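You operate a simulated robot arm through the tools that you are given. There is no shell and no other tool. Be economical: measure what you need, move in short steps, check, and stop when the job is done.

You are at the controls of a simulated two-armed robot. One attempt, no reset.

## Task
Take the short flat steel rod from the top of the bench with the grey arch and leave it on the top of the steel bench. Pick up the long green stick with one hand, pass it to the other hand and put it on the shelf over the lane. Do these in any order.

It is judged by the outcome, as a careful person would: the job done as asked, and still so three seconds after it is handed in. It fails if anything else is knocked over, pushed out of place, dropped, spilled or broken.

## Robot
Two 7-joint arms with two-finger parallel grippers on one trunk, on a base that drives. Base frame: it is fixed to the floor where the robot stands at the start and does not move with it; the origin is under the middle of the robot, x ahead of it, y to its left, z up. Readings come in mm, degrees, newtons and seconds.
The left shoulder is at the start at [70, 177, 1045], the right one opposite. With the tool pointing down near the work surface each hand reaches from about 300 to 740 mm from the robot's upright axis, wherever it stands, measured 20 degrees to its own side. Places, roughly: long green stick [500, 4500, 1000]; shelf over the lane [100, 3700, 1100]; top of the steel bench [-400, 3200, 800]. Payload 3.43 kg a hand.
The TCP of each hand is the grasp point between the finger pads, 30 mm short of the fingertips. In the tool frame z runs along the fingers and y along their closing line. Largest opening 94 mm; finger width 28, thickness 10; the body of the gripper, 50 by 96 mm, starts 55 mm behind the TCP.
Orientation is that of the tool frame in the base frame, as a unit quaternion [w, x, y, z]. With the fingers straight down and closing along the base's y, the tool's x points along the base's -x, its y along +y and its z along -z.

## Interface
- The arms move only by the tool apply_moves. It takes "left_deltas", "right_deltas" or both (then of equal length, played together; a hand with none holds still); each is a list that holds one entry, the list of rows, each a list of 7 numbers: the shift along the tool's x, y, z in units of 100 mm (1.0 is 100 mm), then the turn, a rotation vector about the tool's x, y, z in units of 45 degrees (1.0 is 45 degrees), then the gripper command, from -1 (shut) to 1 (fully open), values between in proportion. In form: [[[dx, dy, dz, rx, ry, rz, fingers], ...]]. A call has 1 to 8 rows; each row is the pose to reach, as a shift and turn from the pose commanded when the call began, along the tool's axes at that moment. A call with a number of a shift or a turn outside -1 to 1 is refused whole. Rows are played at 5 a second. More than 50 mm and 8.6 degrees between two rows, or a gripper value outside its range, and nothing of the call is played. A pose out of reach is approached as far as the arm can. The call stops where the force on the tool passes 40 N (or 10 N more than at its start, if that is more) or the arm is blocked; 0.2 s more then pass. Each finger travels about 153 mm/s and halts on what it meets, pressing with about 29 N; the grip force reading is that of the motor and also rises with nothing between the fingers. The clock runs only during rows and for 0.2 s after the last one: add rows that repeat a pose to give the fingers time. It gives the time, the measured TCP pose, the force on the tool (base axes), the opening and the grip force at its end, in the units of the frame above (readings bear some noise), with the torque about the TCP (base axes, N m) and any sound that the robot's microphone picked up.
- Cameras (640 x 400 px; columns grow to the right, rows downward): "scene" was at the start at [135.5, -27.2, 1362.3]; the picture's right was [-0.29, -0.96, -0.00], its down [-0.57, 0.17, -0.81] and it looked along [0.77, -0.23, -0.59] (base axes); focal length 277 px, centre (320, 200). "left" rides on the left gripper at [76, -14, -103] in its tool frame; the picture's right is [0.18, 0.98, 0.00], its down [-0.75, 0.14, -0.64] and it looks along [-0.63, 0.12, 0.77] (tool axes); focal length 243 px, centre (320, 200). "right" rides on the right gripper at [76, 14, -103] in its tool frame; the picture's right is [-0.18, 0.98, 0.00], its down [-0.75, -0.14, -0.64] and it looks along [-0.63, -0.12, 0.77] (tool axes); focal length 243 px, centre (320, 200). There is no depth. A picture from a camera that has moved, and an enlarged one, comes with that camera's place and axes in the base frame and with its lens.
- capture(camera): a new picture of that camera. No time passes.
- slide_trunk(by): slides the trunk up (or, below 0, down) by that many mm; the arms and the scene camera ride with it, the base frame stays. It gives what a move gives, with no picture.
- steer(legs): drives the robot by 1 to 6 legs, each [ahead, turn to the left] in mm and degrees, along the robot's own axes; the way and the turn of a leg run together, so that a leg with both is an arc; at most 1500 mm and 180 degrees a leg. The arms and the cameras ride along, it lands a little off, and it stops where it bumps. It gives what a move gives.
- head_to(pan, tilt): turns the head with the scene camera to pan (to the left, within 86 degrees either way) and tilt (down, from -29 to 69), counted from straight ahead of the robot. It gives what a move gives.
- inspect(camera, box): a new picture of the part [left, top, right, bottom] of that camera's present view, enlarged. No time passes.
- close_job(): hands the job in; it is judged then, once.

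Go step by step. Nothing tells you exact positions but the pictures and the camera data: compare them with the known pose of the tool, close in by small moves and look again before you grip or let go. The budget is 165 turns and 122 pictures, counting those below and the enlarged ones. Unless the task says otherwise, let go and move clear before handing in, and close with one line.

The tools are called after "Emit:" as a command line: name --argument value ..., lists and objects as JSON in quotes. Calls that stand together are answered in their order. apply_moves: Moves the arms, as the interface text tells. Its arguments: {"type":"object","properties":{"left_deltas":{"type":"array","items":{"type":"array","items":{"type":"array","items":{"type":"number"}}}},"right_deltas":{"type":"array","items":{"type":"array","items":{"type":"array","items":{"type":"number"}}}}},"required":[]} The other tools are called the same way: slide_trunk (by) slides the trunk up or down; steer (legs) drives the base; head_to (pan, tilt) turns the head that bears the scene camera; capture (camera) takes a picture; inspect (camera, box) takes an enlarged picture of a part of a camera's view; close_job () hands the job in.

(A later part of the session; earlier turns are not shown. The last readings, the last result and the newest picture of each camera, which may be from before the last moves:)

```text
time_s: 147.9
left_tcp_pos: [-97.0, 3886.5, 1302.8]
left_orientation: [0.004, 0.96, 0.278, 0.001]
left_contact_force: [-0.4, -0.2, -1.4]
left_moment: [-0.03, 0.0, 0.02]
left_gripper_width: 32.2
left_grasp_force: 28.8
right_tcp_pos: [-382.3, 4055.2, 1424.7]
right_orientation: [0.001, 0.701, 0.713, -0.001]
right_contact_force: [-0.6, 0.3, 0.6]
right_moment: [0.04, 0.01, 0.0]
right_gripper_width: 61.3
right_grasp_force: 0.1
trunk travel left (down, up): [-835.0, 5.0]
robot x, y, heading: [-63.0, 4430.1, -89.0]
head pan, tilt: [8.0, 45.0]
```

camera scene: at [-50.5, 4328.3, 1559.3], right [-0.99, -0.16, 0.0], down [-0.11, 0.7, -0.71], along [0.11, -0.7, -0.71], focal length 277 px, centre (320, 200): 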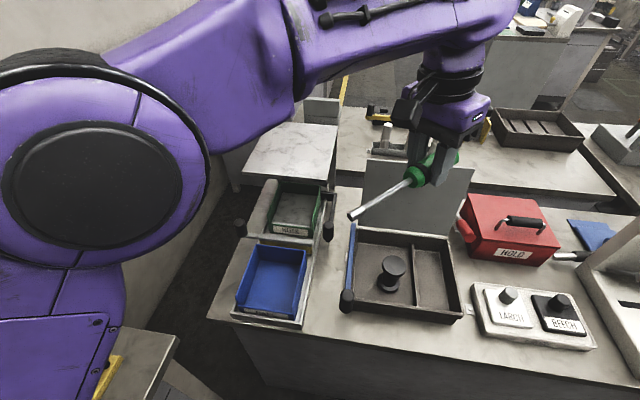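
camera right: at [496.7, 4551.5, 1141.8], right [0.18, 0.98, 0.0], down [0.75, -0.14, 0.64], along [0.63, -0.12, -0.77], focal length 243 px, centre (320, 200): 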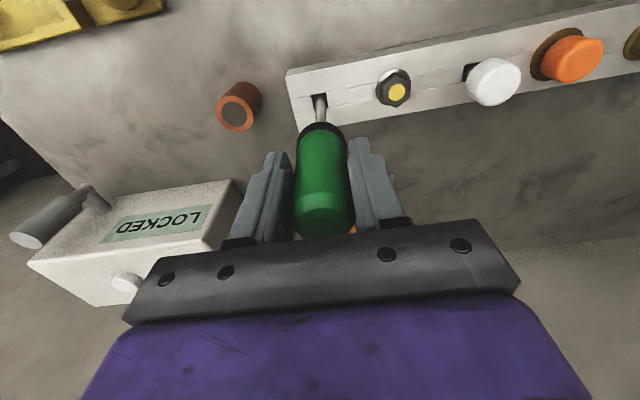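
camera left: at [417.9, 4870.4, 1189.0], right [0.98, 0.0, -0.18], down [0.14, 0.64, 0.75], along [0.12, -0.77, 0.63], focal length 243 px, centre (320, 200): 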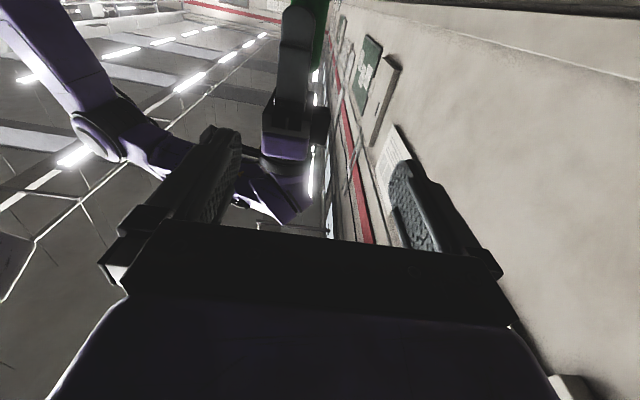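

Level now, yaw 32°. I move on to above the slab at (97, 3750).

Emit:
apply_moves --left_deltas '[[[0.15, 0.36, 0, 0, 0, 0, -1], [0.3, 0.73, 0, 0, 0, 0, -1], [0.4, 0.97, 0, 0, 0, 0, -1]]]'

Emit:
apply_moves --left_deltas '[[[0.15, 0.36, 0, 0, 0, 0, -1], [0.3, 0.73, 0, 0, 0, 0, -1], [0.4, 0.97, 0, 0, 0, 0, -1]]]'

Emit:
apply_moves --left_deltas '[[[0.1, 0.25, 0, 0, 0, 0, -1], [0.11, 0.25, 0, 0, 0, 0, -1]]]'

Emit:
capture --camera "scene"

Emit:
capture --camera "left"

```text
time_s: 148.7
left_tcp_pos: [-9.2, 3826.7, 1304.8]
left_orientation: [0.004, 0.96, 0.279, -0.002]
left_contact_force: [0.0, -0.2, -2.1]
left_moment: [-0.04, 0.01, -0.01]
left_gripper_width: 32.4
left_grasp_force: 28.8
right_tcp_pos: [-379.3, 4055.6, 1425.8]
right_orientation: [0.001, 0.701, 0.713, 0.0]
right_contact_force: [0.3, -0.3, 0.1]
right_moment: [-0.01, 0.03, -0.01]
right_gripper_width: 61.1
right_grasp_force: 0.0
trunk travel left (down, up): [-835.0, 5.0]
robot x, y, heading: [-62.8, 4433.6, -88.9]
head pan, tilt: [8.0, 45.0]
```

```text
time_s: 149.5
left_tcp_pos: [89.3, 3792.3, 1297.3]
left_orientation: [0.005, 0.96, 0.279, -0.001]
left_contact_force: [-0.4, -0.5, -1.7]
left_moment: [-0.04, 0.03, 0.02]
left_gripper_width: 32.3
left_grasp_force: 29.4
left hand out of reach, approached as far as the arm can: row 1, 2, 3
right_tcp_pos: [-379.6, 4057.3, 1425.6]
right_orientation: [0.001, 0.701, 0.714, -0.003]
right_contact_force: [-0.2, -0.1, -0.2]
right_moment: [-0.05, 0.03, 0.02]
right_gripper_width: 61.2
right_grasp_force: 0.0
trunk travel left (down, up): [-835.0, 5.0]
robot x, y, heading: [-63.8, 4431.3, -89.1]
head pan, tilt: [8.0, 45.0]
```

```text
time_s: 150.1
left_tcp_pos: [118.3, 3786.4, 1291.2]
left_orientation: [0.005, 0.96, 0.279, -0.002]
left_contact_force: [-0.2, 0.6, -0.8]
left_moment: [-0.07, 0.05, 0.01]
left_gripper_width: 32.4
left_grasp_force: 28.7
left hand out of reach, approached as far as the arm can: row 1, 2
right_tcp_pos: [-380.5, 4057.2, 1425.8]
right_orientation: [0.003, 0.701, 0.713, -0.002]
right_contact_force: [0.0, -0.2, 0.4]
right_moment: [-0.04, -0.04, -0.05]
right_gripper_width: 61.1
right_grasp_force: 0.0
trunk travel left (down, up): [-835.0, 5.0]
robot x, y, heading: [-67.5, 4431.4, -89.1]
head pan, tilt: [8.0, 45.0]
```

```text
67 pictures are left
camera scene: at [-49.3, 4300.7, 1559.4], right [-0.99, -0.16, 0.0], down [-0.11, 0.7, -0.71], along [0.11, -0.7, -0.71], focal length 277 px, centre (320, 200)
```

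scene: 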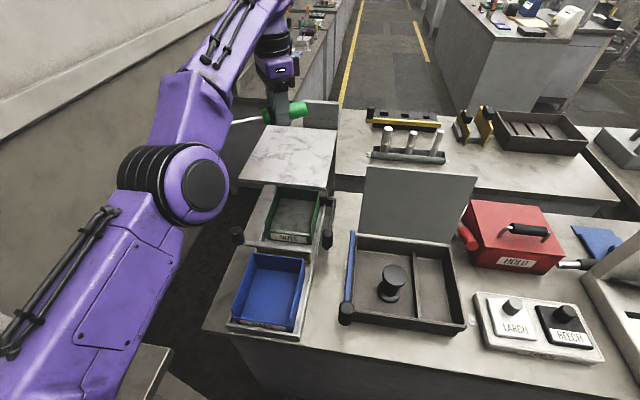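

```text
66 pictures are left
camera left: at [174.5, 3839.2, 1393.6], right [0.68, -0.73, 0.01], down [-0.56, -0.52, 0.65], along [-0.47, -0.45, -0.76], focal length 243 px, centre (320, 200)
```

left: 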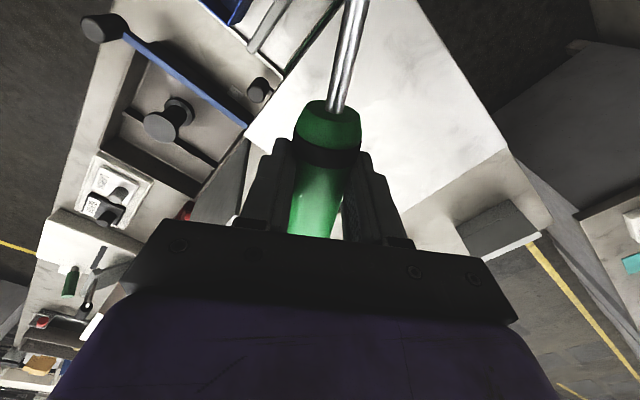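

The reach is limited up high; lowering brings the wrist to shoulder level. I lower 90 mm and look again.

Emit:
apply_moves --left_deltas '[[[0, 0, 0.3, 0, 0, 0, -1], [0, 0, 0.6, 0, 0, 0, -1], [0, 0, 0.9, 0, 0, 0, -1], [0, 0, 0.9, 0, 0, 0, -1]]]'

Emit:
capture --camera "scene"

Emit:
capture --camera "left"

```text
time_s: 151.1
left_tcp_pos: [115.2, 3761.5, 1211.7]
left_orientation: [0.004, 0.96, 0.279, -0.002]
left_contact_force: [-0.6, 1.2, -2.2]
left_moment: [-0.05, 0.08, -0.02]
left_gripper_width: 32.1
left_grasp_force: 29.2
left hand out of reach, approached as far as the arm can: row 1, 2, 3, 4
right_tcp_pos: [-380.0, 4056.3, 1424.2]
right_orientation: [0.002, 0.701, 0.713, -0.001]
right_contact_force: [-0.7, 0.0, 0.1]
right_moment: [0.01, 0.0, 0.02]
right_gripper_width: 61.1
right_grasp_force: 0.0
trunk travel left (down, up): [-835.0, 5.0]
robot x, y, heading: [-68.7, 4432.6, -88.8]
head pan, tilt: [8.0, 45.0]
```

```text
65 pictures are left
camera scene: at [-49.8, 4300.4, 1559.3], right [-0.99, -0.16, 0.0], down [-0.11, 0.7, -0.71], along [0.11, -0.7, -0.71], focal length 277 px, centre (320, 200)
```

scene: 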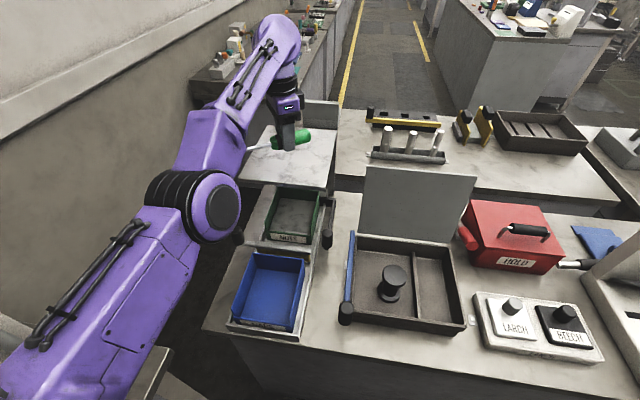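

```text
64 pictures are left
camera left: at [172.0, 3815.3, 1314.4], right [0.68, -0.73, 0.01], down [-0.56, -0.52, 0.65], along [-0.47, -0.44, -0.76], focal length 243 px, centre (320, 200)
```

left: 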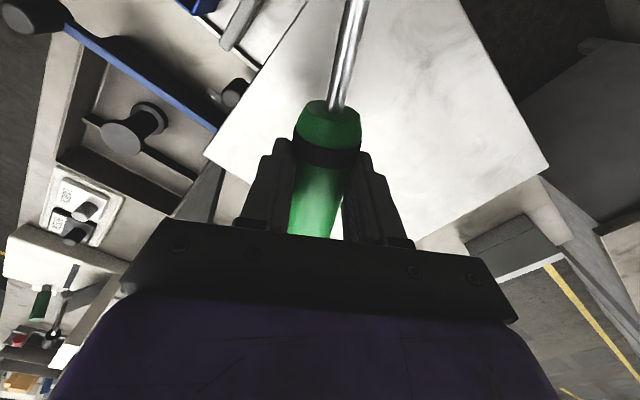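

The tip would be close to the slab corner, so I nudge the base forward about 22 mm and check the pose.

Emit:
steer --legs '[[22, 0]]'

Emit:
apply_moves --left_deltas '[[[-0.05, 0, 0.2, 0, 0, 0, -1], [-0.05, 0, 0.4, 0, 0, 0, -1], [-0.05, 0, 0.4, 0, 0, 0, -1]]]'

Emit:
inspect --camera "scene" --box '[200, 80, 360, 200]'

```text
time_s: 151.9
left_tcp_pos: [115.1, 3744.9, 1215.5]
left_orientation: [0.007, 0.96, 0.279, -0.002]
left_contact_force: [0.3, 0.5, -0.6]
left_moment: [-0.07, 0.03, 0.0]
left_gripper_width: 32.5
left_grasp_force: 28.9
right_tcp_pos: [-380.3, 4042.1, 1427.6]
right_orientation: [0.004, 0.701, 0.713, -0.003]
right_contact_force: [0.1, 0.8, 0.1]
right_moment: [-0.11, -0.01, 0.0]
right_gripper_width: 61.1
right_grasp_force: 0.1
trunk travel left (down, up): [-835.0, 5.0]
robot x, y, heading: [-63.8, 4409.0, -89.1]
head pan, tilt: [8.0, 45.0]
```

```text
time_s: 152.7
left_tcp_pos: [111.1, 3732.7, 1173.3]
left_orientation: [0.004, 0.96, 0.28, -0.001]
left_contact_force: [-0.1, 1.1, -0.6]
left_moment: [0.0, 0.02, -0.02]
left_gripper_width: 32.3
left_grasp_force: 28.6
left hand out of reach, approached as far as the arm can: row 2, 3
right_tcp_pos: [-379.9, 4034.7, 1425.6]
right_orientation: [0.003, 0.701, 0.714, -0.001]
right_contact_force: [-0.2, -0.3, -0.2]
right_moment: [-0.02, 0.01, -0.05]
right_gripper_width: 61.4
right_grasp_force: 0.1
trunk travel left (down, up): [-835.0, 5.0]
robot x, y, heading: [-63.0, 4409.7, -89.0]
head pan, tilt: [8.0, 45.0]
```

```text
3.33 times, centred on (280, 140) of scene
camera zoom: at [-49.4, 4278.5, 1559.3], right [-0.99, -0.16, 0.0], down [-0.11, 0.7, -0.71], along [0.11, -0.7, -0.71], focal length 924 px, centre (453, 400)
```

zoom: 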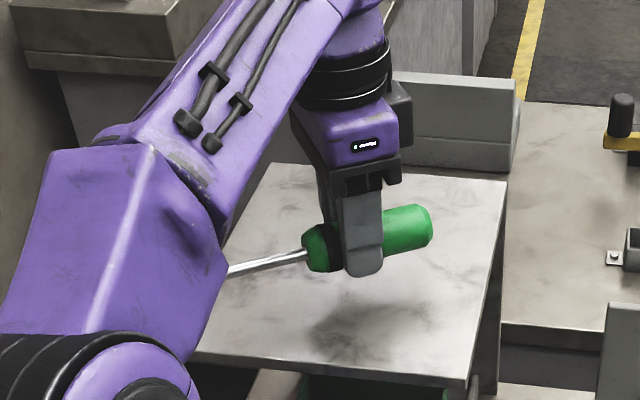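

I lower another 20 mm while shifting slightly toward −x so the tip stays well on the slab.

Emit:
apply_moves --left_deltas '[[[-0.08, -0.06, 0.1, 0, 0, 0, -1], [-0.08, -0.06, 0.17, 0, 0, 0, -1], [-0.08, -0.06, 0.17, 0, 0, 0, -1]]]'

Emit:
inspect --camera "scene" --box '[200, 80, 360, 200]'

Emit:
capture --camera "left"

```text
time_s: 153.5
left_tcp_pos: [100.5, 3729.8, 1155.0]
left_orientation: [0.004, 0.96, 0.279, -0.001]
left_contact_force: [0.0, -0.3, -2.2]
left_moment: [-0.04, 0.02, -0.04]
left_gripper_width: 32.4
left_grasp_force: 29.5
right_tcp_pos: [-379.3, 4034.9, 1425.7]
right_orientation: [0.002, 0.7, 0.714, -0.001]
right_contact_force: [-0.6, 0.2, -0.3]
right_moment: [0.01, 0.02, 0.0]
right_gripper_width: 61.3
right_grasp_force: 0.1
trunk travel left (down, up): [-835.0, 5.0]
robot x, y, heading: [-63.4, 4406.4, -89.1]
head pan, tilt: [8.0, 45.0]
```

```text
3.33 times, centred on (280, 140) of scene
camera zoom: at [-49.2, 4278.2, 1559.3], right [-0.99, -0.16, 0.0], down [-0.11, 0.7, -0.71], along [0.11, -0.7, -0.71], focal length 924 px, centre (453, 400)
```

zoom: 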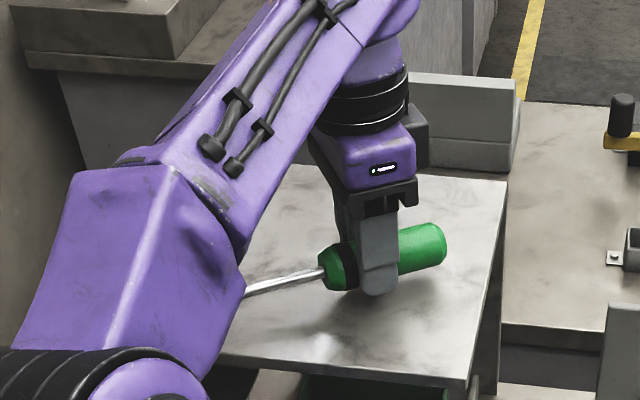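

```text
61 pictures are left
camera left: at [157.4, 3784.1, 1258.5], right [0.68, -0.73, 0.01], down [-0.56, -0.52, 0.65], along [-0.47, -0.44, -0.76], focal length 243 px, centre (320, 200)
```

left: 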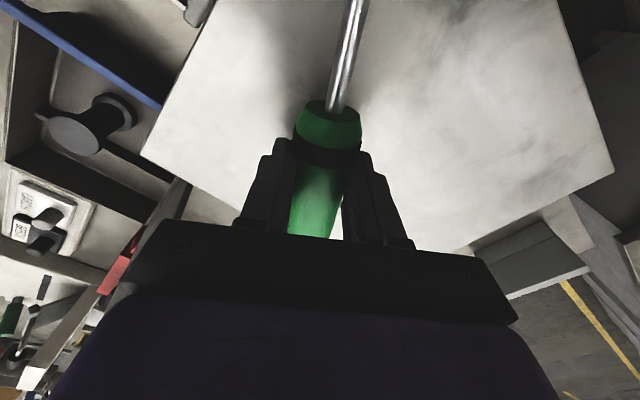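

Good placement at (100, 3730). I lower in small steps until contact.

Emit:
apply_moves --left_deltas '[[[0, 0, 0.03, 0, 0, 0, -1], [0, 0, 0.06, 0, 0, 0, -1], [0, 0, 0.06, 0, 0, 0, -1]]]'

Emit:
inspect --camera "scene" --box '[230, 100, 350, 190]'

```text
time_s: 154.3
left_tcp_pos: [100.9, 3730.6, 1148.9]
left_orientation: [0.004, 0.96, 0.279, 0.0]
left_contact_force: [-0.4, 0.7, -1.1]
left_moment: [-0.04, 0.03, -0.03]
left_gripper_width: 32.4
left_grasp_force: 29.0
left hand out of reach, approached as far as the arm can: row 2, 3
right_tcp_pos: [-380.5, 4035.1, 1425.9]
right_orientation: [0.002, 0.701, 0.713, -0.001]
right_contact_force: [0.7, 0.0, -0.1]
right_moment: [0.0, -0.01, 0.0]
right_gripper_width: 60.9
right_grasp_force: 0.0
trunk travel left (down, up): [-835.0, 5.0]
robot x, y, heading: [-60.4, 4413.9, -89.0]
head pan, tilt: [8.0, 45.0]
```

```text
4.44 times, centred on (290, 145) of scene
camera zoom: at [-49.6, 4278.6, 1559.3], right [-0.99, -0.16, 0.0], down [-0.11, 0.7, -0.71], along [0.11, -0.7, -0.71], focal length 1232 px, centre (453, 444)
```

zoom: 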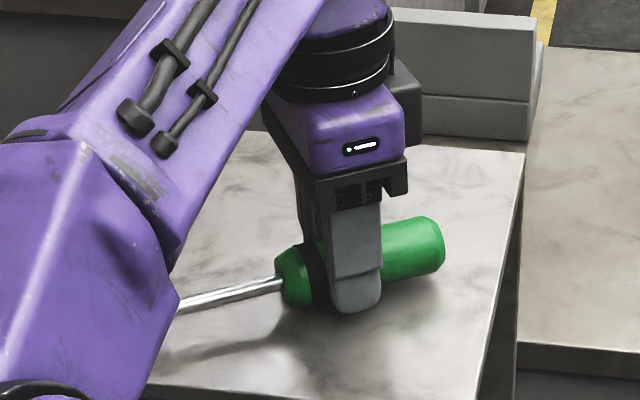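

Still a small gap and the arm is near its reach limit, so I lower with the trunk instead.

Emit:
slide_trunk --by -6

Emit:
slide_trunk --by -4

Emit:
inspect --camera "left" --box '[220, 60, 440, 250]'

```text
time_s: 154.8
left_tcp_pos: [100.8, 3729.3, 1144.4]
left_orientation: [0.003, 0.96, 0.279, 0.0]
left_contact_force: [-0.2, -0.2, -0.8]
left_moment: [-0.04, 0.03, -0.02]
left_gripper_width: 32.4
left_grasp_force: 28.8
right_tcp_pos: [-380.1, 4034.9, 1420.2]
right_orientation: [0.002, 0.701, 0.713, -0.001]
right_contact_force: [-0.5, 0.3, -0.1]
right_moment: [0.02, -0.01, 0.0]
right_gripper_width: 61.2
right_grasp_force: 0.1
trunk travel left (down, up): [-829.0, 11.0]
robot x, y, heading: [-64.5, 4411.0, -88.8]
head pan, tilt: [8.0, 45.0]
```

```text
time_s: 155.4
left_tcp_pos: [99.8, 3730.6, 1143.8]
left_orientation: [0.007, 0.96, 0.279, -0.001]
left_contact_force: [-0.5, -8.0, 20.4]
left_moment: [0.15, -0.6, -0.23]
left_gripper_width: 32.4
left_grasp_force: 29.1
right_tcp_pos: [-380.5, 4037.1, 1416.9]
right_orientation: [0.003, 0.701, 0.714, -0.003]
right_contact_force: [-0.3, 0.1, -0.2]
right_moment: [-0.02, 0.0, 0.02]
right_gripper_width: 61.0
right_grasp_force: 0.0
trunk travel left (down, up): [-825.0, 15.0]
robot x, y, heading: [-62.1, 4408.4, -89.0]
head pan, tilt: [8.0, 45.0]
```

```text
2.11 times, centred on (330, 155) of left
camera zoom: at [156.5, 3784.9, 1246.3], right [0.68, -0.73, 0.01], down [-0.56, -0.51, 0.65], along [-0.47, -0.45, -0.76], focal length 511 px, centre (299, 295)
```

zoom: 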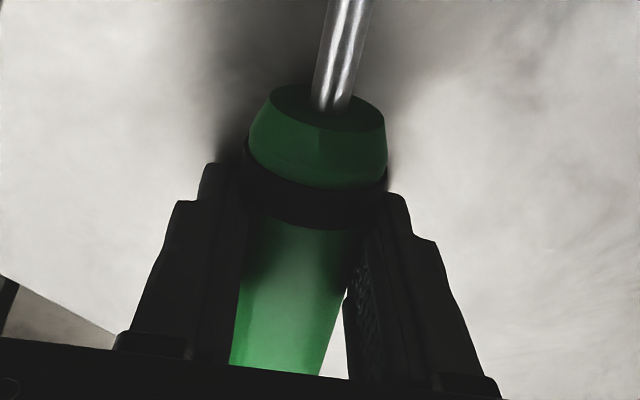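

Contact at TCP z≈1144. I relieve 2 mm, then open the fingers slightly and see whether it rests still.

Emit:
slide_trunk --by 2

Emit:
apply_moves --left_deltas '[[[0, 0, 0, 0, 0, 0, -0.25], [0, 0, 0, 0, 0, 0, -0.15], [0, 0, 0, 0, 0, 0, 0.0], [0, 0, 0, 0, 0, 0, 0.0]]]'

Emit:
inspect --camera "left" --box '[220, 0, 440, 250]'

Emit:
inspect --camera "scene" --box '[230, 100, 350, 190]'

```text
time_s: 155.9
left_tcp_pos: [100.5, 3732.8, 1144.5]
left_orientation: [0.005, 0.96, 0.279, -0.001]
left_contact_force: [1.1, -7.8, 18.4]
left_moment: [-0.32, 0.13, 0.07]
left_gripper_width: 32.2
left_grasp_force: 29.1
right_tcp_pos: [-380.9, 4037.4, 1417.9]
right_orientation: [0.003, 0.701, 0.713, -0.002]
right_contact_force: [0.7, 1.1, -0.3]
right_moment: [-0.01, 0.0, -0.03]
right_gripper_width: 61.2
right_grasp_force: 0.0
trunk travel left (down, up): [-827.0, 13.0]
robot x, y, heading: [-63.2, 4416.0, -89.0]
head pan, tilt: [8.0, 45.0]
```

```text
time_s: 156.9
left_tcp_pos: [101.5, 3730.1, 1141.3]
left_orientation: [0.004, 0.96, 0.279, 0.0]
left_contact_force: [3.7, -5.5, 6.7]
left_moment: [0.08, -0.08, -0.08]
left_gripper_width: 43.0
left_grasp_force: 0.0
right_tcp_pos: [-379.1, 4035.5, 1418.0]
right_orientation: [0.002, 0.701, 0.713, -0.001]
right_contact_force: [-0.6, 0.0, 0.7]
right_moment: [-0.02, 0.03, 0.0]
right_gripper_width: 61.2
right_grasp_force: 0.0
trunk travel left (down, up): [-827.0, 13.0]
robot x, y, heading: [-65.7, 4409.1, -88.9]
head pan, tilt: [8.0, 45.0]
```

```text
1.60 times, centred on (330, 125) of left
camera zoom: at [158.0, 3783.5, 1244.5], right [0.68, -0.73, 0.01], down [-0.56, -0.52, 0.65], along [-0.47, -0.44, -0.76], focal length 388 px, centre (304, 320)
```

zoom: 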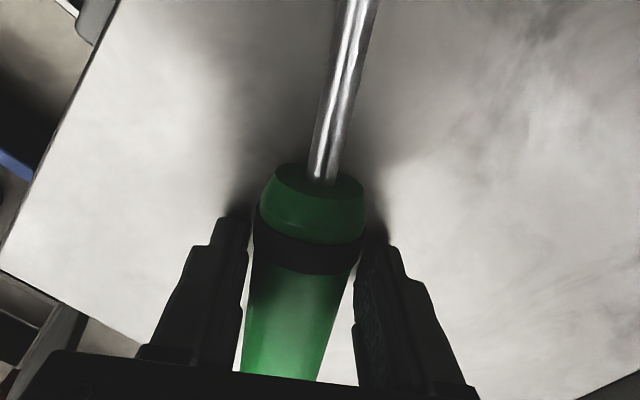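

```text
4.44 times, centred on (290, 145) of scene
camera zoom: at [-48.7, 4278.4, 1551.3], right [-0.99, -0.16, 0.0], down [-0.11, 0.7, -0.71], along [0.11, -0.7, -0.71], focal length 1232 px, centre (453, 444)
```

zoom: 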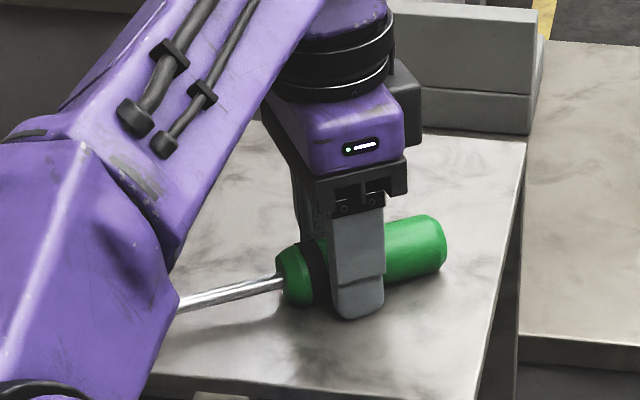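

The stick rests on the slab. I open further, then lift with trunk and arm.

Emit:
apply_moves --left_deltas '[[[0, 0, 0, 0, 0, 0, 0.15], [0, 0, 0, 0, 0, 0, 0.3], [0, 0, 0, 0, 0, 0, 0.6], [0, 0, 0, 0, 0, 0, 1], [0, 0, 0, 0, 0, 0, 1]]]'

Emit:
slide_trunk --by 12

Emit:
capture --camera "left"

```text
time_s: 158.1
left_tcp_pos: [100.2, 3730.3, 1142.4]
left_orientation: [0.003, 0.96, 0.279, -0.001]
left_contact_force: [1.1, -2.7, 3.3]
left_moment: [0.12, 0.0, 0.01]
left_gripper_width: 92.2
left_grasp_force: 0.1
right_tcp_pos: [-380.0, 4035.6, 1417.9]
right_orientation: [0.002, 0.701, 0.714, -0.001]
right_contact_force: [0.5, -0.4, -0.8]
right_moment: [0.01, 0.01, 0.01]
right_gripper_width: 61.0
right_grasp_force: 0.0
trunk travel left (down, up): [-827.0, 13.0]
robot x, y, heading: [-65.7, 4413.9, -89.0]
head pan, tilt: [8.0, 45.0]
```

```text
time_s: 158.7
left_tcp_pos: [99.6, 3730.9, 1154.5]
left_orientation: [0.004, 0.96, 0.279, -0.001]
left_contact_force: [0.5, 0.4, 0.8]
left_moment: [0.01, 0.0, 0.0]
left_gripper_width: 94.0
left_grasp_force: 0.1
right_tcp_pos: [-378.4, 4035.3, 1430.7]
right_orientation: [0.002, 0.701, 0.713, -0.001]
right_contact_force: [-0.7, -0.3, 0.2]
right_moment: [0.0, 0.01, 0.0]
right_gripper_width: 61.1
right_grasp_force: 0.1
trunk travel left (down, up): [-839.0, 1.0]
robot x, y, heading: [-60.9, 4410.9, -88.9]
head pan, tilt: [8.0, 45.0]
```

```text
56 pictures are left
camera left: at [157.0, 3784.1, 1256.9], right [0.68, -0.73, 0.01], down [-0.56, -0.52, 0.65], along [-0.47, -0.44, -0.76], focal length 243 px, centre (320, 200)
```

left: 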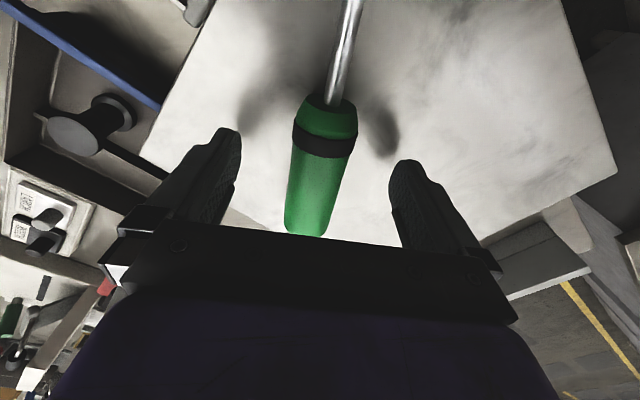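

The stick lies still. I raise the hand and back the robot away.

Emit:
apply_moves --left_deltas '[[[0, 0, -0.2, 0, 0, 0, 1], [0, 0, -0.4, 0, 0, 0, 1], [0, 0, -0.6, 0, 0, 0, 1], [0, -0.1, -0.9, 0, 0, 0, 1]]]'

Emit:
steer --legs '[[-330, 0]]'

Emit:
head_to --pan 12 --tilt 35

Emit:
capture --camera "scene"

```text
time_s: 159.7
left_tcp_pos: [106.7, 3743.6, 1233.3]
left_orientation: [0.004, 0.96, 0.279, -0.001]
left_contact_force: [-0.4, 0.6, 0.1]
left_moment: [0.01, -0.01, 0.05]
left_gripper_width: 94.2
left_grasp_force: 0.0
left hand out of reach, approached as far as the arm can: row 2, 3, 4
right_tcp_pos: [-380.9, 4036.4, 1429.7]
right_orientation: [0.002, 0.701, 0.713, -0.002]
right_contact_force: [0.2, -0.3, -0.2]
right_moment: [0.02, 0.0, 0.01]
right_gripper_width: 61.0
right_grasp_force: 0.1
trunk travel left (down, up): [-839.0, 1.0]
robot x, y, heading: [-66.7, 4414.5, -89.1]
head pan, tilt: [8.0, 45.0]
```

```text
time_s: 161.9
left_tcp_pos: [104.2, 4072.8, 1229.7]
left_orientation: [0.003, 0.96, 0.28, 0.001]
left_contact_force: [1.0, 0.2, -0.2]
left_moment: [0.01, 0.02, 0.01]
left_gripper_width: 94.2
left_grasp_force: 0.1
right_tcp_pos: [-385.7, 4361.9, 1428.8]
right_orientation: [0.002, 0.7, 0.715, 0.0]
right_contact_force: [-0.5, 0.5, 0.3]
right_moment: [0.01, -0.01, 0.04]
right_gripper_width: 61.2
right_grasp_force: 0.0
trunk travel left (down, up): [-839.0, 1.0]
robot x, y, heading: [-68.8, 4743.6, -88.9]
head pan, tilt: [8.0, 45.0]
```

```text
time_s: 162.6
left_tcp_pos: [103.7, 4076.2, 1231.1]
left_orientation: [0.004, 0.96, 0.281, 0.0]
left_contact_force: [0.5, 0.7, -0.3]
left_moment: [0.0, 0.03, 0.0]
left_gripper_width: 93.9
left_grasp_force: 0.0
right_tcp_pos: [-384.0, 4365.8, 1429.8]
right_orientation: [0.002, 0.7, 0.714, -0.001]
right_contact_force: [0.0, 0.2, 0.2]
right_moment: [-0.03, -0.03, 0.0]
right_gripper_width: 61.2
right_grasp_force: 0.1
trunk travel left (down, up): [-839.0, 1.0]
robot x, y, heading: [-73.7, 4743.8, -88.8]
head pan, tilt: [12.0, 35.0]
```

```text
55 pictures are left
camera scene: at [-48.2, 4604.4, 1578.2], right [-0.97, -0.23, 0.0], down [-0.13, 0.56, -0.82], along [0.19, -0.8, -0.57], focal length 277 px, centre (320, 200)
```

scene: 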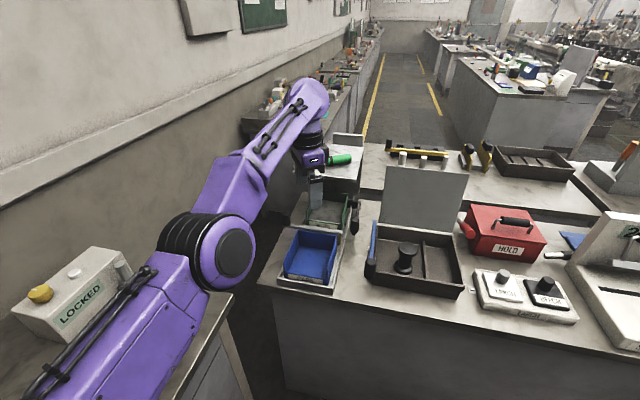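

The stick lies on the shelf. Now I look for the grey arch: zoom along the wall benches and the middle benches from here.

Emit:
inspect --camera "scene" --box '[230, 20, 430, 145]'

Emit:
inspect --camera "scene" --box '[420, 0, 640, 137]'

Emit:
inspect --camera "scene" --box '[280, 120, 400, 195]'

```text
3.20 times, centred on (330, 82) of scene
camera zoom: at [-48.2, 4604.4, 1578.2], right [-0.97, -0.23, 0.0], down [-0.13, 0.56, -0.82], along [0.19, -0.8, -0.57], focal length 887 px, centre (288, 576)
```

zoom: 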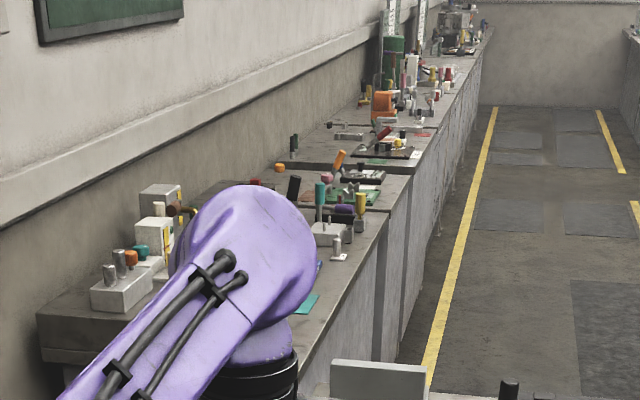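

```text
2.91 times, centred on (530, 68) of scene
camera zoom: at [-48.2, 4604.4, 1578.2], right [-0.97, -0.23, 0.0], down [-0.13, 0.56, -0.82], along [0.19, -0.8, -0.57], focal length 806 px, centre (-291, 582)
```

zoom: 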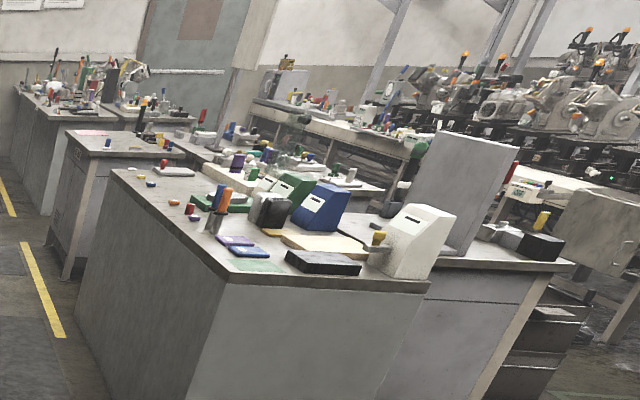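

```text
5.33 times, centred on (340, 158) of scene
camera zoom: at [-48.2, 4604.4, 1578.2], right [-0.97, -0.23, 0.0], down [-0.13, 0.56, -0.82], along [0.19, -0.8, -0.57], focal length 1478 px, centre (213, 427)
```

zoom: 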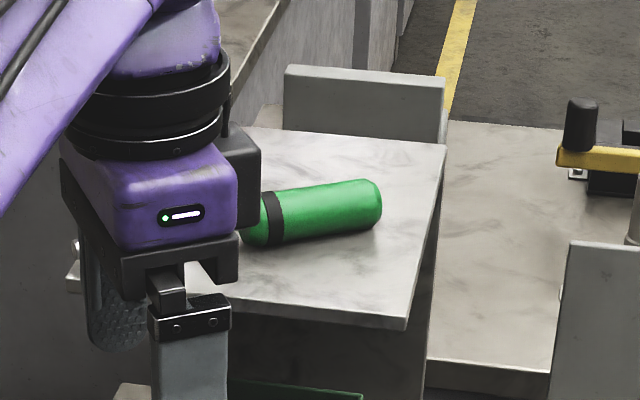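

The stick is well on the shelf. No arch visible here, so I suspect the first bench (with "SHORT"/"LONG" bars); I tuck the left hand in and drive back around.

Emit:
apply_moves --left_deltas '[[[0.03, -0.16, 0, 0, 0, -0.167, 1], [0.06, -0.33, 0, 0, 0, -0.333, 1], [0.1, -0.5, 0, 0, 0, -0.5, 1], [0.13, -0.66, 0, 0, 0, -0.667, 1], [0.16, -0.83, 0, 0, 0, -0.833, 1], [0.19, -0.99, 0, 0, 0, -1.0, 1]]]'

Emit:
apply_moves --left_deltas '[[[0.3, -0.2, 0, 0, 0, -0.15, 1], [0.6, -0.4, 0, 0, 0, -0.29, 1], [0.83, -0.57, 0, 0, 0, -0.29, 1]]]'

Emit:
steer --legs '[[-350, 40], [0, -128], [1350, 0], [1300, 0]]'

```text
time_s: 164.0
left_tcp_pos: [57.2, 4090.7, 1253.3]
left_orientation: [0.003, 0.785, 0.62, -0.001]
left_contact_force: [1.0, -0.3, 0.5]
left_moment: [0.0, -0.01, 0.02]
left_gripper_width: 94.0
left_grasp_force: 0.0
left hand out of reach, approached as far as the arm can: row 1, 2, 3, 4, 5, 6
right_tcp_pos: [-384.1, 4365.3, 1428.7]
right_orientation: [0.002, 0.7, 0.714, -0.001]
right_contact_force: [0.5, -0.2, -0.7]
right_moment: [-0.02, 0.02, 0.03]
right_gripper_width: 61.2
right_grasp_force: 0.0
trunk travel left (down, up): [-839.0, 1.0]
robot x, y, heading: [-73.0, 4741.8, -88.8]
head pan, tilt: [12.0, 35.0]
```

```text
time_s: 164.8
left_tcp_pos: [0.2, 4114.1, 1276.6]
left_orientation: [0.002, 0.703, 0.711, -0.001]
left_contact_force: [-1.1, -0.6, -0.2]
left_moment: [-0.03, 0.01, 0.01]
left_gripper_width: 93.9
left_grasp_force: 0.1
left hand out of reach, approached as far as the arm can: row 1, 2, 3
right_tcp_pos: [-385.9, 4364.8, 1429.7]
right_orientation: [0.002, 0.7, 0.714, -0.001]
right_contact_force: [-0.9, -0.1, 0.5]
right_moment: [0.02, -0.01, -0.01]
right_gripper_width: 61.2
right_grasp_force: 0.1
trunk travel left (down, up): [-839.0, 1.0]
robot x, y, heading: [-68.7, 4743.8, -88.8]
head pan, tilt: [12.0, 35.0]
```

```text
time_s: 184.8
left_tcp_pos: [-3450.9, 4730.6, 1275.9]
left_orientation: [0.001, 0.999, 0.04, -0.003]
left_contact_force: [0.8, 0.5, 0.0]
left_moment: [0.01, 0.0, 0.0]
left_gripper_width: 93.8
left_grasp_force: 0.1
right_tcp_pos: [-3225.4, 5132.9, 1431.0]
right_orientation: [0.001, 0.999, 0.045, -0.003]
right_contact_force: [-0.3, -0.4, 0.5]
right_moment: [0.03, 0.0, -0.01]
right_gripper_width: 61.0
right_grasp_force: 0.0
trunk travel left (down, up): [-839.0, 1.0]
robot x, y, heading: [-2828.6, 4848.9, -174.8]
head pan, tilt: [12.0, 35.0]
```

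I'm at (−2829, 4849). I tuck the left hand closer, then go south through the gap and east again.

Emit:
apply_moves --left_deltas '[[[0.4, 0, 0.1, 0, 0, 0, 1], [0.8, 0, 0.3, 0, 0, 0, 1], [1.0, 0, 0.5, 0, 0, 0, 1]]]'

Emit:
apply_moves --left_deltas '[[[0.4, 0, 0, 0, 0, 0, 1], [0.8, 0, 0, 0, 0, 0, 1], [1.0, 0, 0, 0, 0, 0, 1]]]'

Emit:
steer --legs '[[0, 84.8], [1425, 0], [1425, 0], [0, 90], [1200, 0]]'

```text
time_s: 185.6
left_tcp_pos: [-3447.8, 4752.8, 1269.9]
left_orientation: [0.0, 0.999, 0.04, -0.001]
left_contact_force: [-0.2, 0.1, -0.3]
left_moment: [0.01, 0.01, 0.02]
left_gripper_width: 94.1
left_grasp_force: 0.0
left hand out of reach, approached as far as the arm can: row 1, 2, 3
right_tcp_pos: [-3225.2, 5133.8, 1429.4]
right_orientation: [0.002, 0.999, 0.045, -0.002]
right_contact_force: [0.5, -0.6, 0.4]
right_moment: [-0.01, -0.02, 0.01]
right_gripper_width: 61.0
right_grasp_force: 0.0
trunk travel left (down, up): [-839.0, 1.0]
robot x, y, heading: [-2830.0, 4844.1, -174.8]
head pan, tilt: [12.0, 35.0]
```

```text
time_s: 186.4
left_tcp_pos: [-3429.8, 4779.0, 1292.4]
left_orientation: [0.001, 0.999, 0.041, -0.002]
left_contact_force: [0.1, 0.8, -0.2]
left_moment: [-0.01, -0.03, 0.01]
left_gripper_width: 94.2
left_grasp_force: 0.0
left hand out of reach, approached as far as the arm can: row 1, 2, 3
right_tcp_pos: [-3225.5, 5133.8, 1430.4]
right_orientation: [0.001, 0.999, 0.045, -0.003]
right_contact_force: [-0.7, 0.2, -0.4]
right_moment: [0.02, 0.01, 0.02]
right_gripper_width: 61.1
right_grasp_force: 0.0
trunk travel left (down, up): [-839.0, 1.0]
robot x, y, heading: [-2833.1, 4848.5, -175.0]
head pan, tilt: [12.0, 35.0]
```

```text
time_s: 213.3
left_tcp_pos: [-1032.5, 2022.1, 1292.8]
left_orientation: [0.002, 0.0, 1.0, 0.001]
left_contact_force: [-0.2, -0.1, 0.2]
left_moment: [-0.03, 0.05, -0.04]
left_gripper_width: 93.8
left_grasp_force: 0.0
right_tcp_pos: [-1264.4, 1685.3, 1429.9]
right_orientation: [0.002, -0.006, 1.0, 0.001]
right_contact_force: [0.5, -0.3, -0.2]
right_moment: [0.01, 0.01, 0.01]
right_gripper_width: 61.2
right_grasp_force: 0.1
trunk travel left (down, up): [-839.0, 1.0]
robot x, y, heading: [-1639.1, 2003.0, 0.8]
head pan, tilt: [12.0, 35.0]
```

I'm back in the near aisle. I continue east, turn south, and scan the wall benches on my left for the arch.

Emit:
steer --legs '[[1200, -1], [0, -89.5], [1000, 0]]'

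Emit:
apply_moves --left_deltas '[[[0.4, 0, 0, 0, 0, 0, 1], [0.8, 0, 0, 0, 0, 0, 1], [1.0, 0, 0, 0, 0, 0, 1]]]'

Emit:
apply_moves --left_deltas '[[[0.4, 0, 0, 0, 0, 0, 1], [0.8, 0, 0, 0, 0, 0, 1], [1.0, 0, 0, 0, 0, 0, 1]]]'

Emit:
head_to --pan 40 --tilt 22

Emit:
capture --camera "scene"

Emit:
head_to --pan -15 --tilt 18

Emit:
capture --camera "scene"

```text
time_s: 228.1
left_tcp_pos: [-403.0, 398.1, 1293.7]
left_orientation: [0.002, 0.708, 0.706, -0.002]
left_contact_force: [-0.8, 0.0, -0.9]
left_moment: [-0.01, -0.05, 0.02]
left_gripper_width: 93.8
left_grasp_force: 0.0
right_tcp_pos: [-740.7, 632.7, 1429.9]
right_orientation: [0.003, 0.705, 0.71, -0.001]
right_contact_force: [0.5, -0.2, -0.8]
right_moment: [0.0, -0.01, -0.01]
right_gripper_width: 61.3
right_grasp_force: 0.0
trunk travel left (down, up): [-839.0, 1.0]
robot x, y, heading: [-419.3, 1001.0, -89.9]
head pan, tilt: [12.0, 35.0]
```

```text
time_s: 228.9
left_tcp_pos: [-428.4, 420.7, 1319.1]
left_orientation: [0.003, 0.708, 0.706, -0.001]
left_contact_force: [0.2, 0.5, -0.2]
left_moment: [-0.02, 0.01, 0.02]
left_gripper_width: 94.1
left_grasp_force: 0.0
left hand out of reach, approached as far as the arm can: row 1, 2, 3
right_tcp_pos: [-740.6, 630.6, 1429.4]
right_orientation: [0.002, 0.704, 0.71, -0.001]
right_contact_force: [0.1, 0.1, 0.9]
right_moment: [0.06, -0.03, 0.0]
right_gripper_width: 61.1
right_grasp_force: 0.1
trunk travel left (down, up): [-839.0, 1.0]
robot x, y, heading: [-420.2, 1004.1, -89.6]
head pan, tilt: [12.0, 35.0]
```

```text
time_s: 229.7
left_tcp_pos: [-426.1, 433.0, 1346.3]
left_orientation: [-0.002, 0.704, 0.71, -0.001]
left_contact_force: [-0.5, -0.1, 0.0]
left_moment: [0.0, 0.02, 0.01]
left_gripper_width: 94.4
left_grasp_force: 0.0
left hand out of reach, approached as far as the arm can: row 1, 2, 3
right_tcp_pos: [-739.0, 628.9, 1429.2]
right_orientation: [0.002, 0.704, 0.71, -0.002]
right_contact_force: [0.5, -0.7, 1.2]
right_moment: [-0.01, -0.01, 0.0]
right_gripper_width: 61.0
right_grasp_force: 0.1
trunk travel left (down, up): [-839.0, 1.0]
robot x, y, heading: [-421.6, 1000.1, -89.5]
head pan, tilt: [12.0, 35.0]
```

```text
time_s: 230.6
left_tcp_pos: [-425.6, 435.1, 1348.7]
left_orientation: [0.0, 0.704, 0.71, -0.003]
left_contact_force: [-0.3, 0.4, 0.4]
left_moment: [0.01, 0.01, -0.01]
left_gripper_width: 93.7
left_grasp_force: 0.0
right_tcp_pos: [-740.1, 631.8, 1428.7]
right_orientation: [0.003, 0.705, 0.709, -0.001]
right_contact_force: [0.7, 0.2, -0.7]
right_moment: [-0.01, -0.01, 0.02]
right_gripper_width: 61.2
right_grasp_force: 0.0
trunk travel left (down, up): [-839.0, 1.0]
robot x, y, heading: [-420.9, 1001.6, -89.6]
head pan, tilt: [40.0, 22.0]
```

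```text
51 pictures are left
camera scene: at [-359.1, 880.7, 1598.8], right [-0.76, -0.65, 0.0], down [-0.24, 0.29, -0.93], along [0.6, -0.71, -0.37], focal length 277 px, centre (320, 200)
```

scene: 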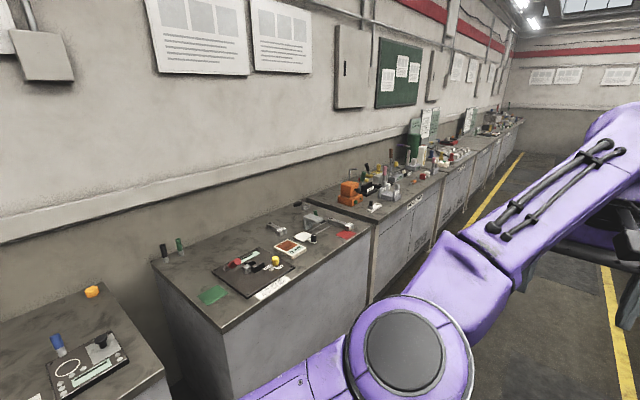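

```text
time_s: 231.8
left_tcp_pos: [-425.9, 434.9, 1348.2]
left_orientation: [0.0, 0.704, 0.711, -0.003]
left_contact_force: [-0.7, 0.4, 0.3]
left_moment: [0.0, 0.02, -0.01]
left_gripper_width: 93.9
left_grasp_force: 0.1
right_tcp_pos: [-739.9, 631.8, 1429.8]
right_orientation: [0.002, 0.705, 0.71, -0.001]
right_contact_force: [0.0, 0.7, 1.0]
right_moment: [0.02, -0.03, 0.02]
right_gripper_width: 61.2
right_grasp_force: 0.0
trunk travel left (down, up): [-839.0, 1.0]
robot x, y, heading: [-422.9, 1001.4, -89.7]
head pan, tilt: [-15.0, 18.0]
```

```text
50 pictures are left
camera scene: at [-442.5, 860.9, 1605.3], right [-0.97, 0.25, 0.0], down [0.08, 0.3, -0.95], along [-0.24, -0.92, -0.31], focal length 277 px, centre (320, 200)
```

scene: 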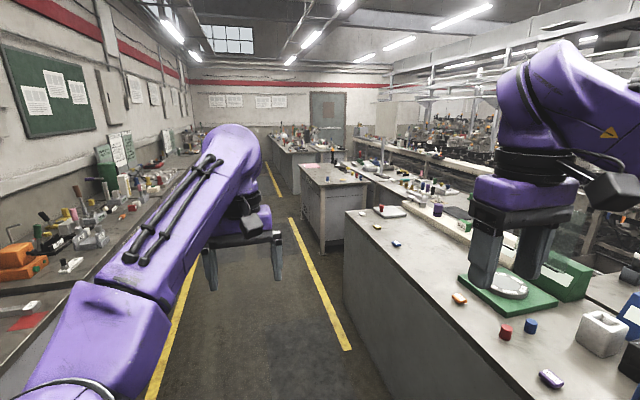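

I zoom on the first bench and the bench beyond it.

Emit:
inspect --camera "scene" --box '[290, 130, 490, 255]'

Emit:
inspect --camera "scene" --box '[0, 120, 200, 280]'

Emit:
head_to --pan 40 --tilt 22

Emit:
inspect --camera "scene" --box '[200, 170, 400, 310]'

Emit:
inspect --camera "scene" --box '[320, 90, 530, 225]'

```text
3.20 times, centred on (390, 192) of scene
camera zoom: at [-442.5, 860.9, 1605.3], right [-0.97, 0.25, 0.0], down [0.08, 0.3, -0.95], along [-0.24, -0.92, -0.31], focal length 887 px, centre (96, 224)
```

zoom: 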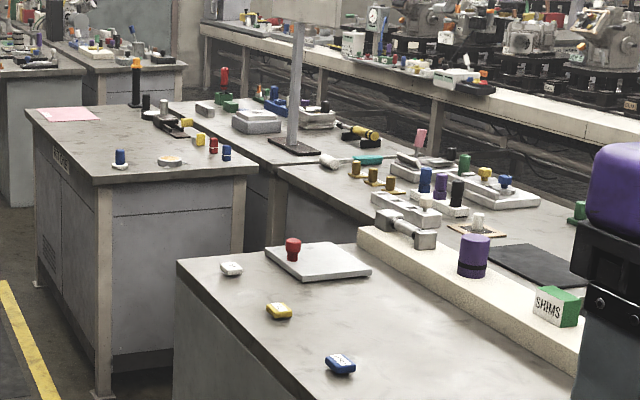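

```text
2.50 times, centred on (100, 200) of scene
camera zoom: at [-442.5, 860.9, 1605.3], right [-0.97, 0.25, 0.0], down [0.08, 0.3, -0.95], along [-0.24, -0.92, -0.31], focal length 693 px, centre (870, 200)
```

zoom: 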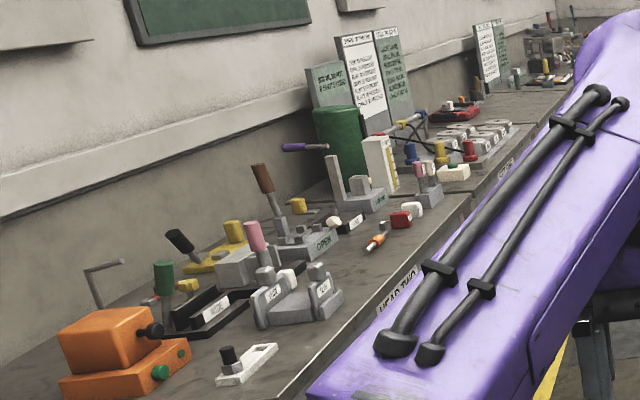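

```text
time_s: 233.1
left_tcp_pos: [-425.9, 434.1, 1348.8]
left_orientation: [-0.001, 0.704, 0.71, -0.003]
left_contact_force: [-0.7, -0.1, -0.7]
left_moment: [0.01, 0.0, 0.02]
left_gripper_width: 94.0
left_grasp_force: 0.2
right_tcp_pos: [-741.3, 631.6, 1429.1]
right_orientation: [0.003, 0.705, 0.709, -0.002]
right_contact_force: [-0.6, -0.4, 0.3]
right_moment: [-0.02, 0.01, 0.01]
right_gripper_width: 61.3
right_grasp_force: 0.0
trunk travel left (down, up): [-839.0, 1.0]
robot x, y, heading: [-422.0, 1001.0, -89.7]
head pan, tilt: [40.0, 22.0]
```

```text
2.86 times, centred on (300, 240) of scene
camera zoom: at [-358.9, 880.4, 1598.8], right [-0.76, -0.65, 0.0], down [-0.24, 0.29, -0.93], along [0.6, -0.71, -0.37], focal length 792 px, centre (377, 86)
```

zoom: 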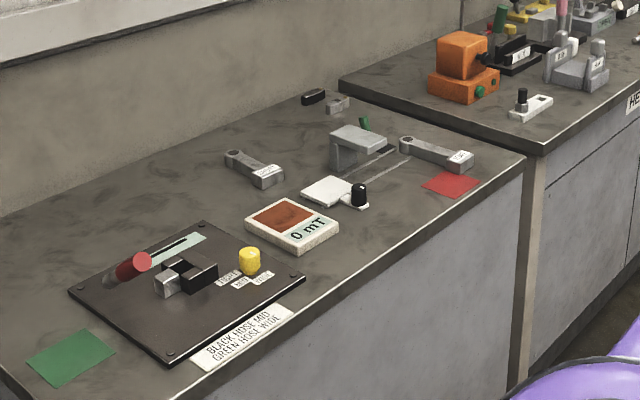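

```text
2.96 times, centred on (425, 158) of scene
camera zoom: at [-358.9, 880.4, 1598.8], right [-0.76, -0.65, 0.0], down [-0.24, 0.29, -0.93], along [0.6, -0.71, -0.37], focal length 821 px, centre (9, 326)
```

zoom: 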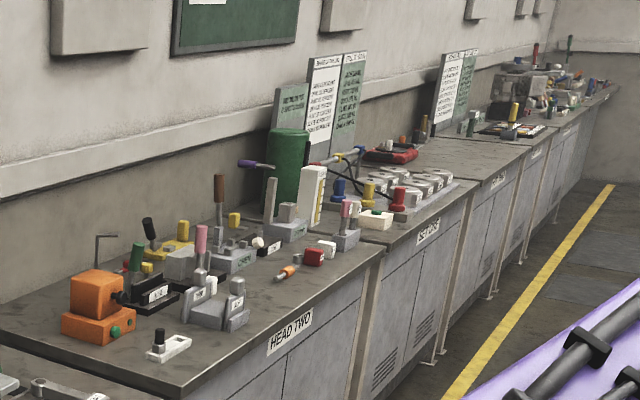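

The first bench does have the grey arch (over a rail), and the flat bar labelled SHORT lies at about x 675–784, y≈−15. I drive there, facing it with the right arm.

Emit:
steer --legs '[[840, 0], [0, 89.7], [380, 0]]'

Emit:
head_to --pan -14 --tilt 42

Emit:
capture --camera "scene"

```text
time_s: 238.1
left_tcp_pos: [-392.2, -402.7, 1345.6]
left_orientation: [0.001, 0.686, 0.728, 0.002]
left_contact_force: [-0.3, 0.4, 0.0]
left_moment: [0.0, -0.01, -0.01]
left_gripper_width: 94.0
left_grasp_force: 0.1
right_tcp_pos: [-717.8, -218.3, 1430.2]
right_orientation: [0.004, 0.689, 0.724, -0.001]
right_contact_force: [-0.9, 0.3, -0.7]
right_moment: [0.0, 0.0, -0.02]
right_gripper_width: 60.9
right_grasp_force: 0.0
trunk travel left (down, up): [-839.0, 1.0]
robot x, y, heading: [-411.0, 170.0, -87.6]
head pan, tilt: [40.0, 22.0]
stopped in leg 2: the robot was blocked; the commanded pose is now the measured one
```

```text
time_s: 239.3
left_tcp_pos: [-391.8, -403.1, 1344.7]
left_orientation: [0.001, 0.687, 0.726, 0.002]
left_contact_force: [-0.8, -0.5, 0.5]
left_moment: [0.02, 0.01, 0.02]
left_gripper_width: 94.3
left_grasp_force: 0.0
right_tcp_pos: [-716.2, -219.2, 1430.2]
right_orientation: [0.002, 0.689, 0.724, -0.002]
right_contact_force: [-0.1, -0.3, -1.1]
right_moment: [0.0, -0.02, 0.01]
right_gripper_width: 61.0
right_grasp_force: 0.0
trunk travel left (down, up): [-839.0, 1.0]
robot x, y, heading: [-409.9, 168.2, -87.3]
head pan, tilt: [-14.0, 42.0]
```

```text
45 pictures are left
camera scene: at [-425.8, 33.1, 1567.7], right [-0.98, 0.2, 0.0], down [0.13, 0.66, -0.74], along [-0.14, -0.73, -0.67], focal length 277 px, centre (320, 200)
```

scene: 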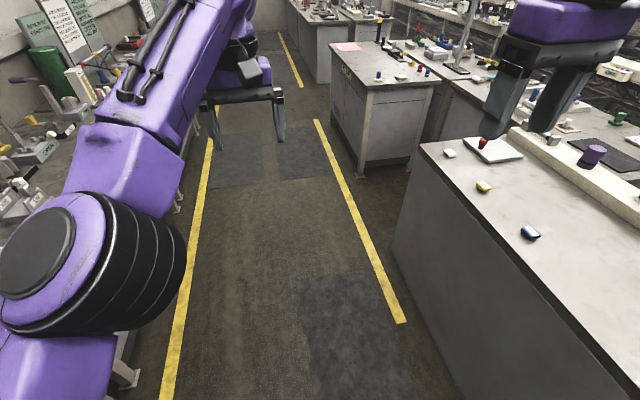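

The turn was blocked after 2°, with no force on the tools. I look to the right side to see what the robot touches.

Emit:
head_to --pan -80 --tilt 45

Emit:
capture --camera "scene"

Emit:
head_to --pan 80 --tilt 45

Emit:
capture --camera "scene"

```text
time_s: 240.7
left_tcp_pos: [-392.6, -402.9, 1345.0]
left_orientation: [0.001, 0.687, 0.726, 0.002]
left_contact_force: [0.4, 0.3, -0.3]
left_moment: [0.01, 0.01, -0.01]
left_gripper_width: 93.9
left_grasp_force: 0.1
right_tcp_pos: [-715.2, -217.4, 1431.1]
right_orientation: [0.002, 0.69, 0.724, -0.002]
right_contact_force: [0.6, -0.5, 0.9]
right_moment: [-0.03, -0.02, 0.0]
right_gripper_width: 61.1
right_grasp_force: 0.0
trunk travel left (down, up): [-839.0, 1.0]
robot x, y, heading: [-415.9, 170.1, -87.4]
head pan, tilt: [-80.0, 45.0]
```

```text
44 pictures are left
camera scene: at [-488.6, 97.0, 1563.3], right [-0.22, 0.98, 0.0], down [0.69, 0.16, -0.71], along [-0.69, -0.16, -0.71], focal length 277 px, centre (320, 200)
```

scene: 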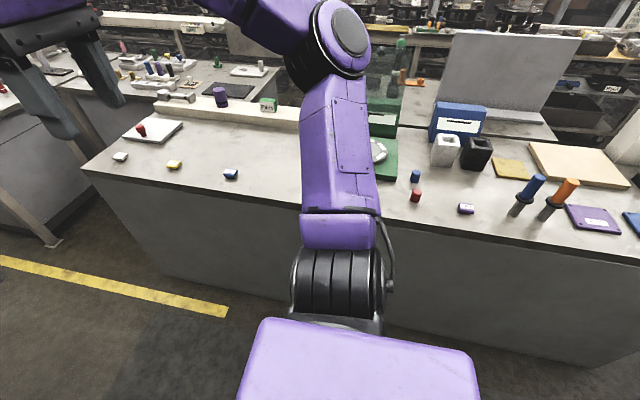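

```text
time_s: 243.2
left_tcp_pos: [-392.4, -404.3, 1345.1]
left_orientation: [0.001, 0.687, 0.727, 0.002]
left_contact_force: [-0.2, 1.1, -0.3]
left_moment: [-0.03, 0.03, 0.01]
left_gripper_width: 94.1
left_grasp_force: 0.0
right_tcp_pos: [-716.4, -218.9, 1429.8]
right_orientation: [0.002, 0.69, 0.724, -0.001]
right_contact_force: [-0.3, -0.2, 0.1]
right_moment: [0.0, 0.02, 0.0]
right_gripper_width: 61.2
right_grasp_force: 0.1
trunk travel left (down, up): [-839.0, 1.0]
robot x, y, heading: [-411.0, 168.1, -87.6]
head pan, tilt: [80.0, 45.0]
```

```text
43 pictures are left
camera scene: at [-328.6, 104.7, 1563.4], right [-0.13, -0.99, 0.0], down [-0.7, 0.09, -0.71], along [0.7, -0.09, -0.71], focal length 277 px, centre (320, 200)
```

scene: 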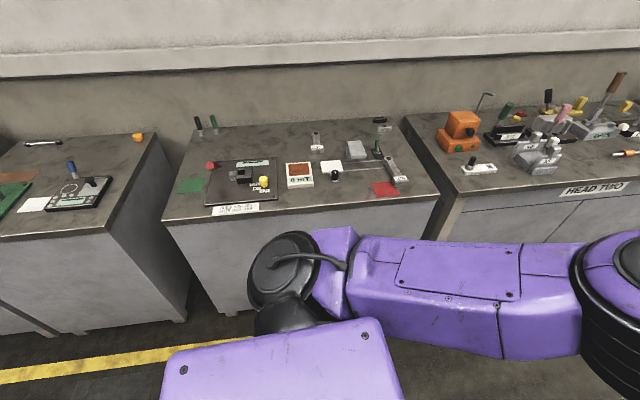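

Nothing visible is in contact on either side. I retry a small turn.

Emit:
steer --legs '[[0, 20]]'

```text
time_s: 244.0
left_tcp_pos: [-370.7, -401.9, 1347.1]
left_orientation: [-0.001, 0.673, 0.74, 0.0]
left_contact_force: [-1.0, -0.1, 0.2]
left_moment: [0.01, -0.02, 0.03]
left_gripper_width: 94.1
left_grasp_force: 0.0
right_tcp_pos: [-702.1, -230.2, 1429.7]
right_orientation: [0.004, 0.675, 0.738, -0.001]
right_contact_force: [0.0, -0.1, 0.1]
right_moment: [-0.01, -0.04, -0.02]
right_gripper_width: 61.1
right_grasp_force: 0.0
trunk travel left (down, up): [-839.0, 1.0]
robot x, y, heading: [-410.9, 168.0, -84.9]
head pan, tilt: [80.0, 45.0]
stopped in leg 1: the robot was blocked; the commanded pose is now the measured one
```

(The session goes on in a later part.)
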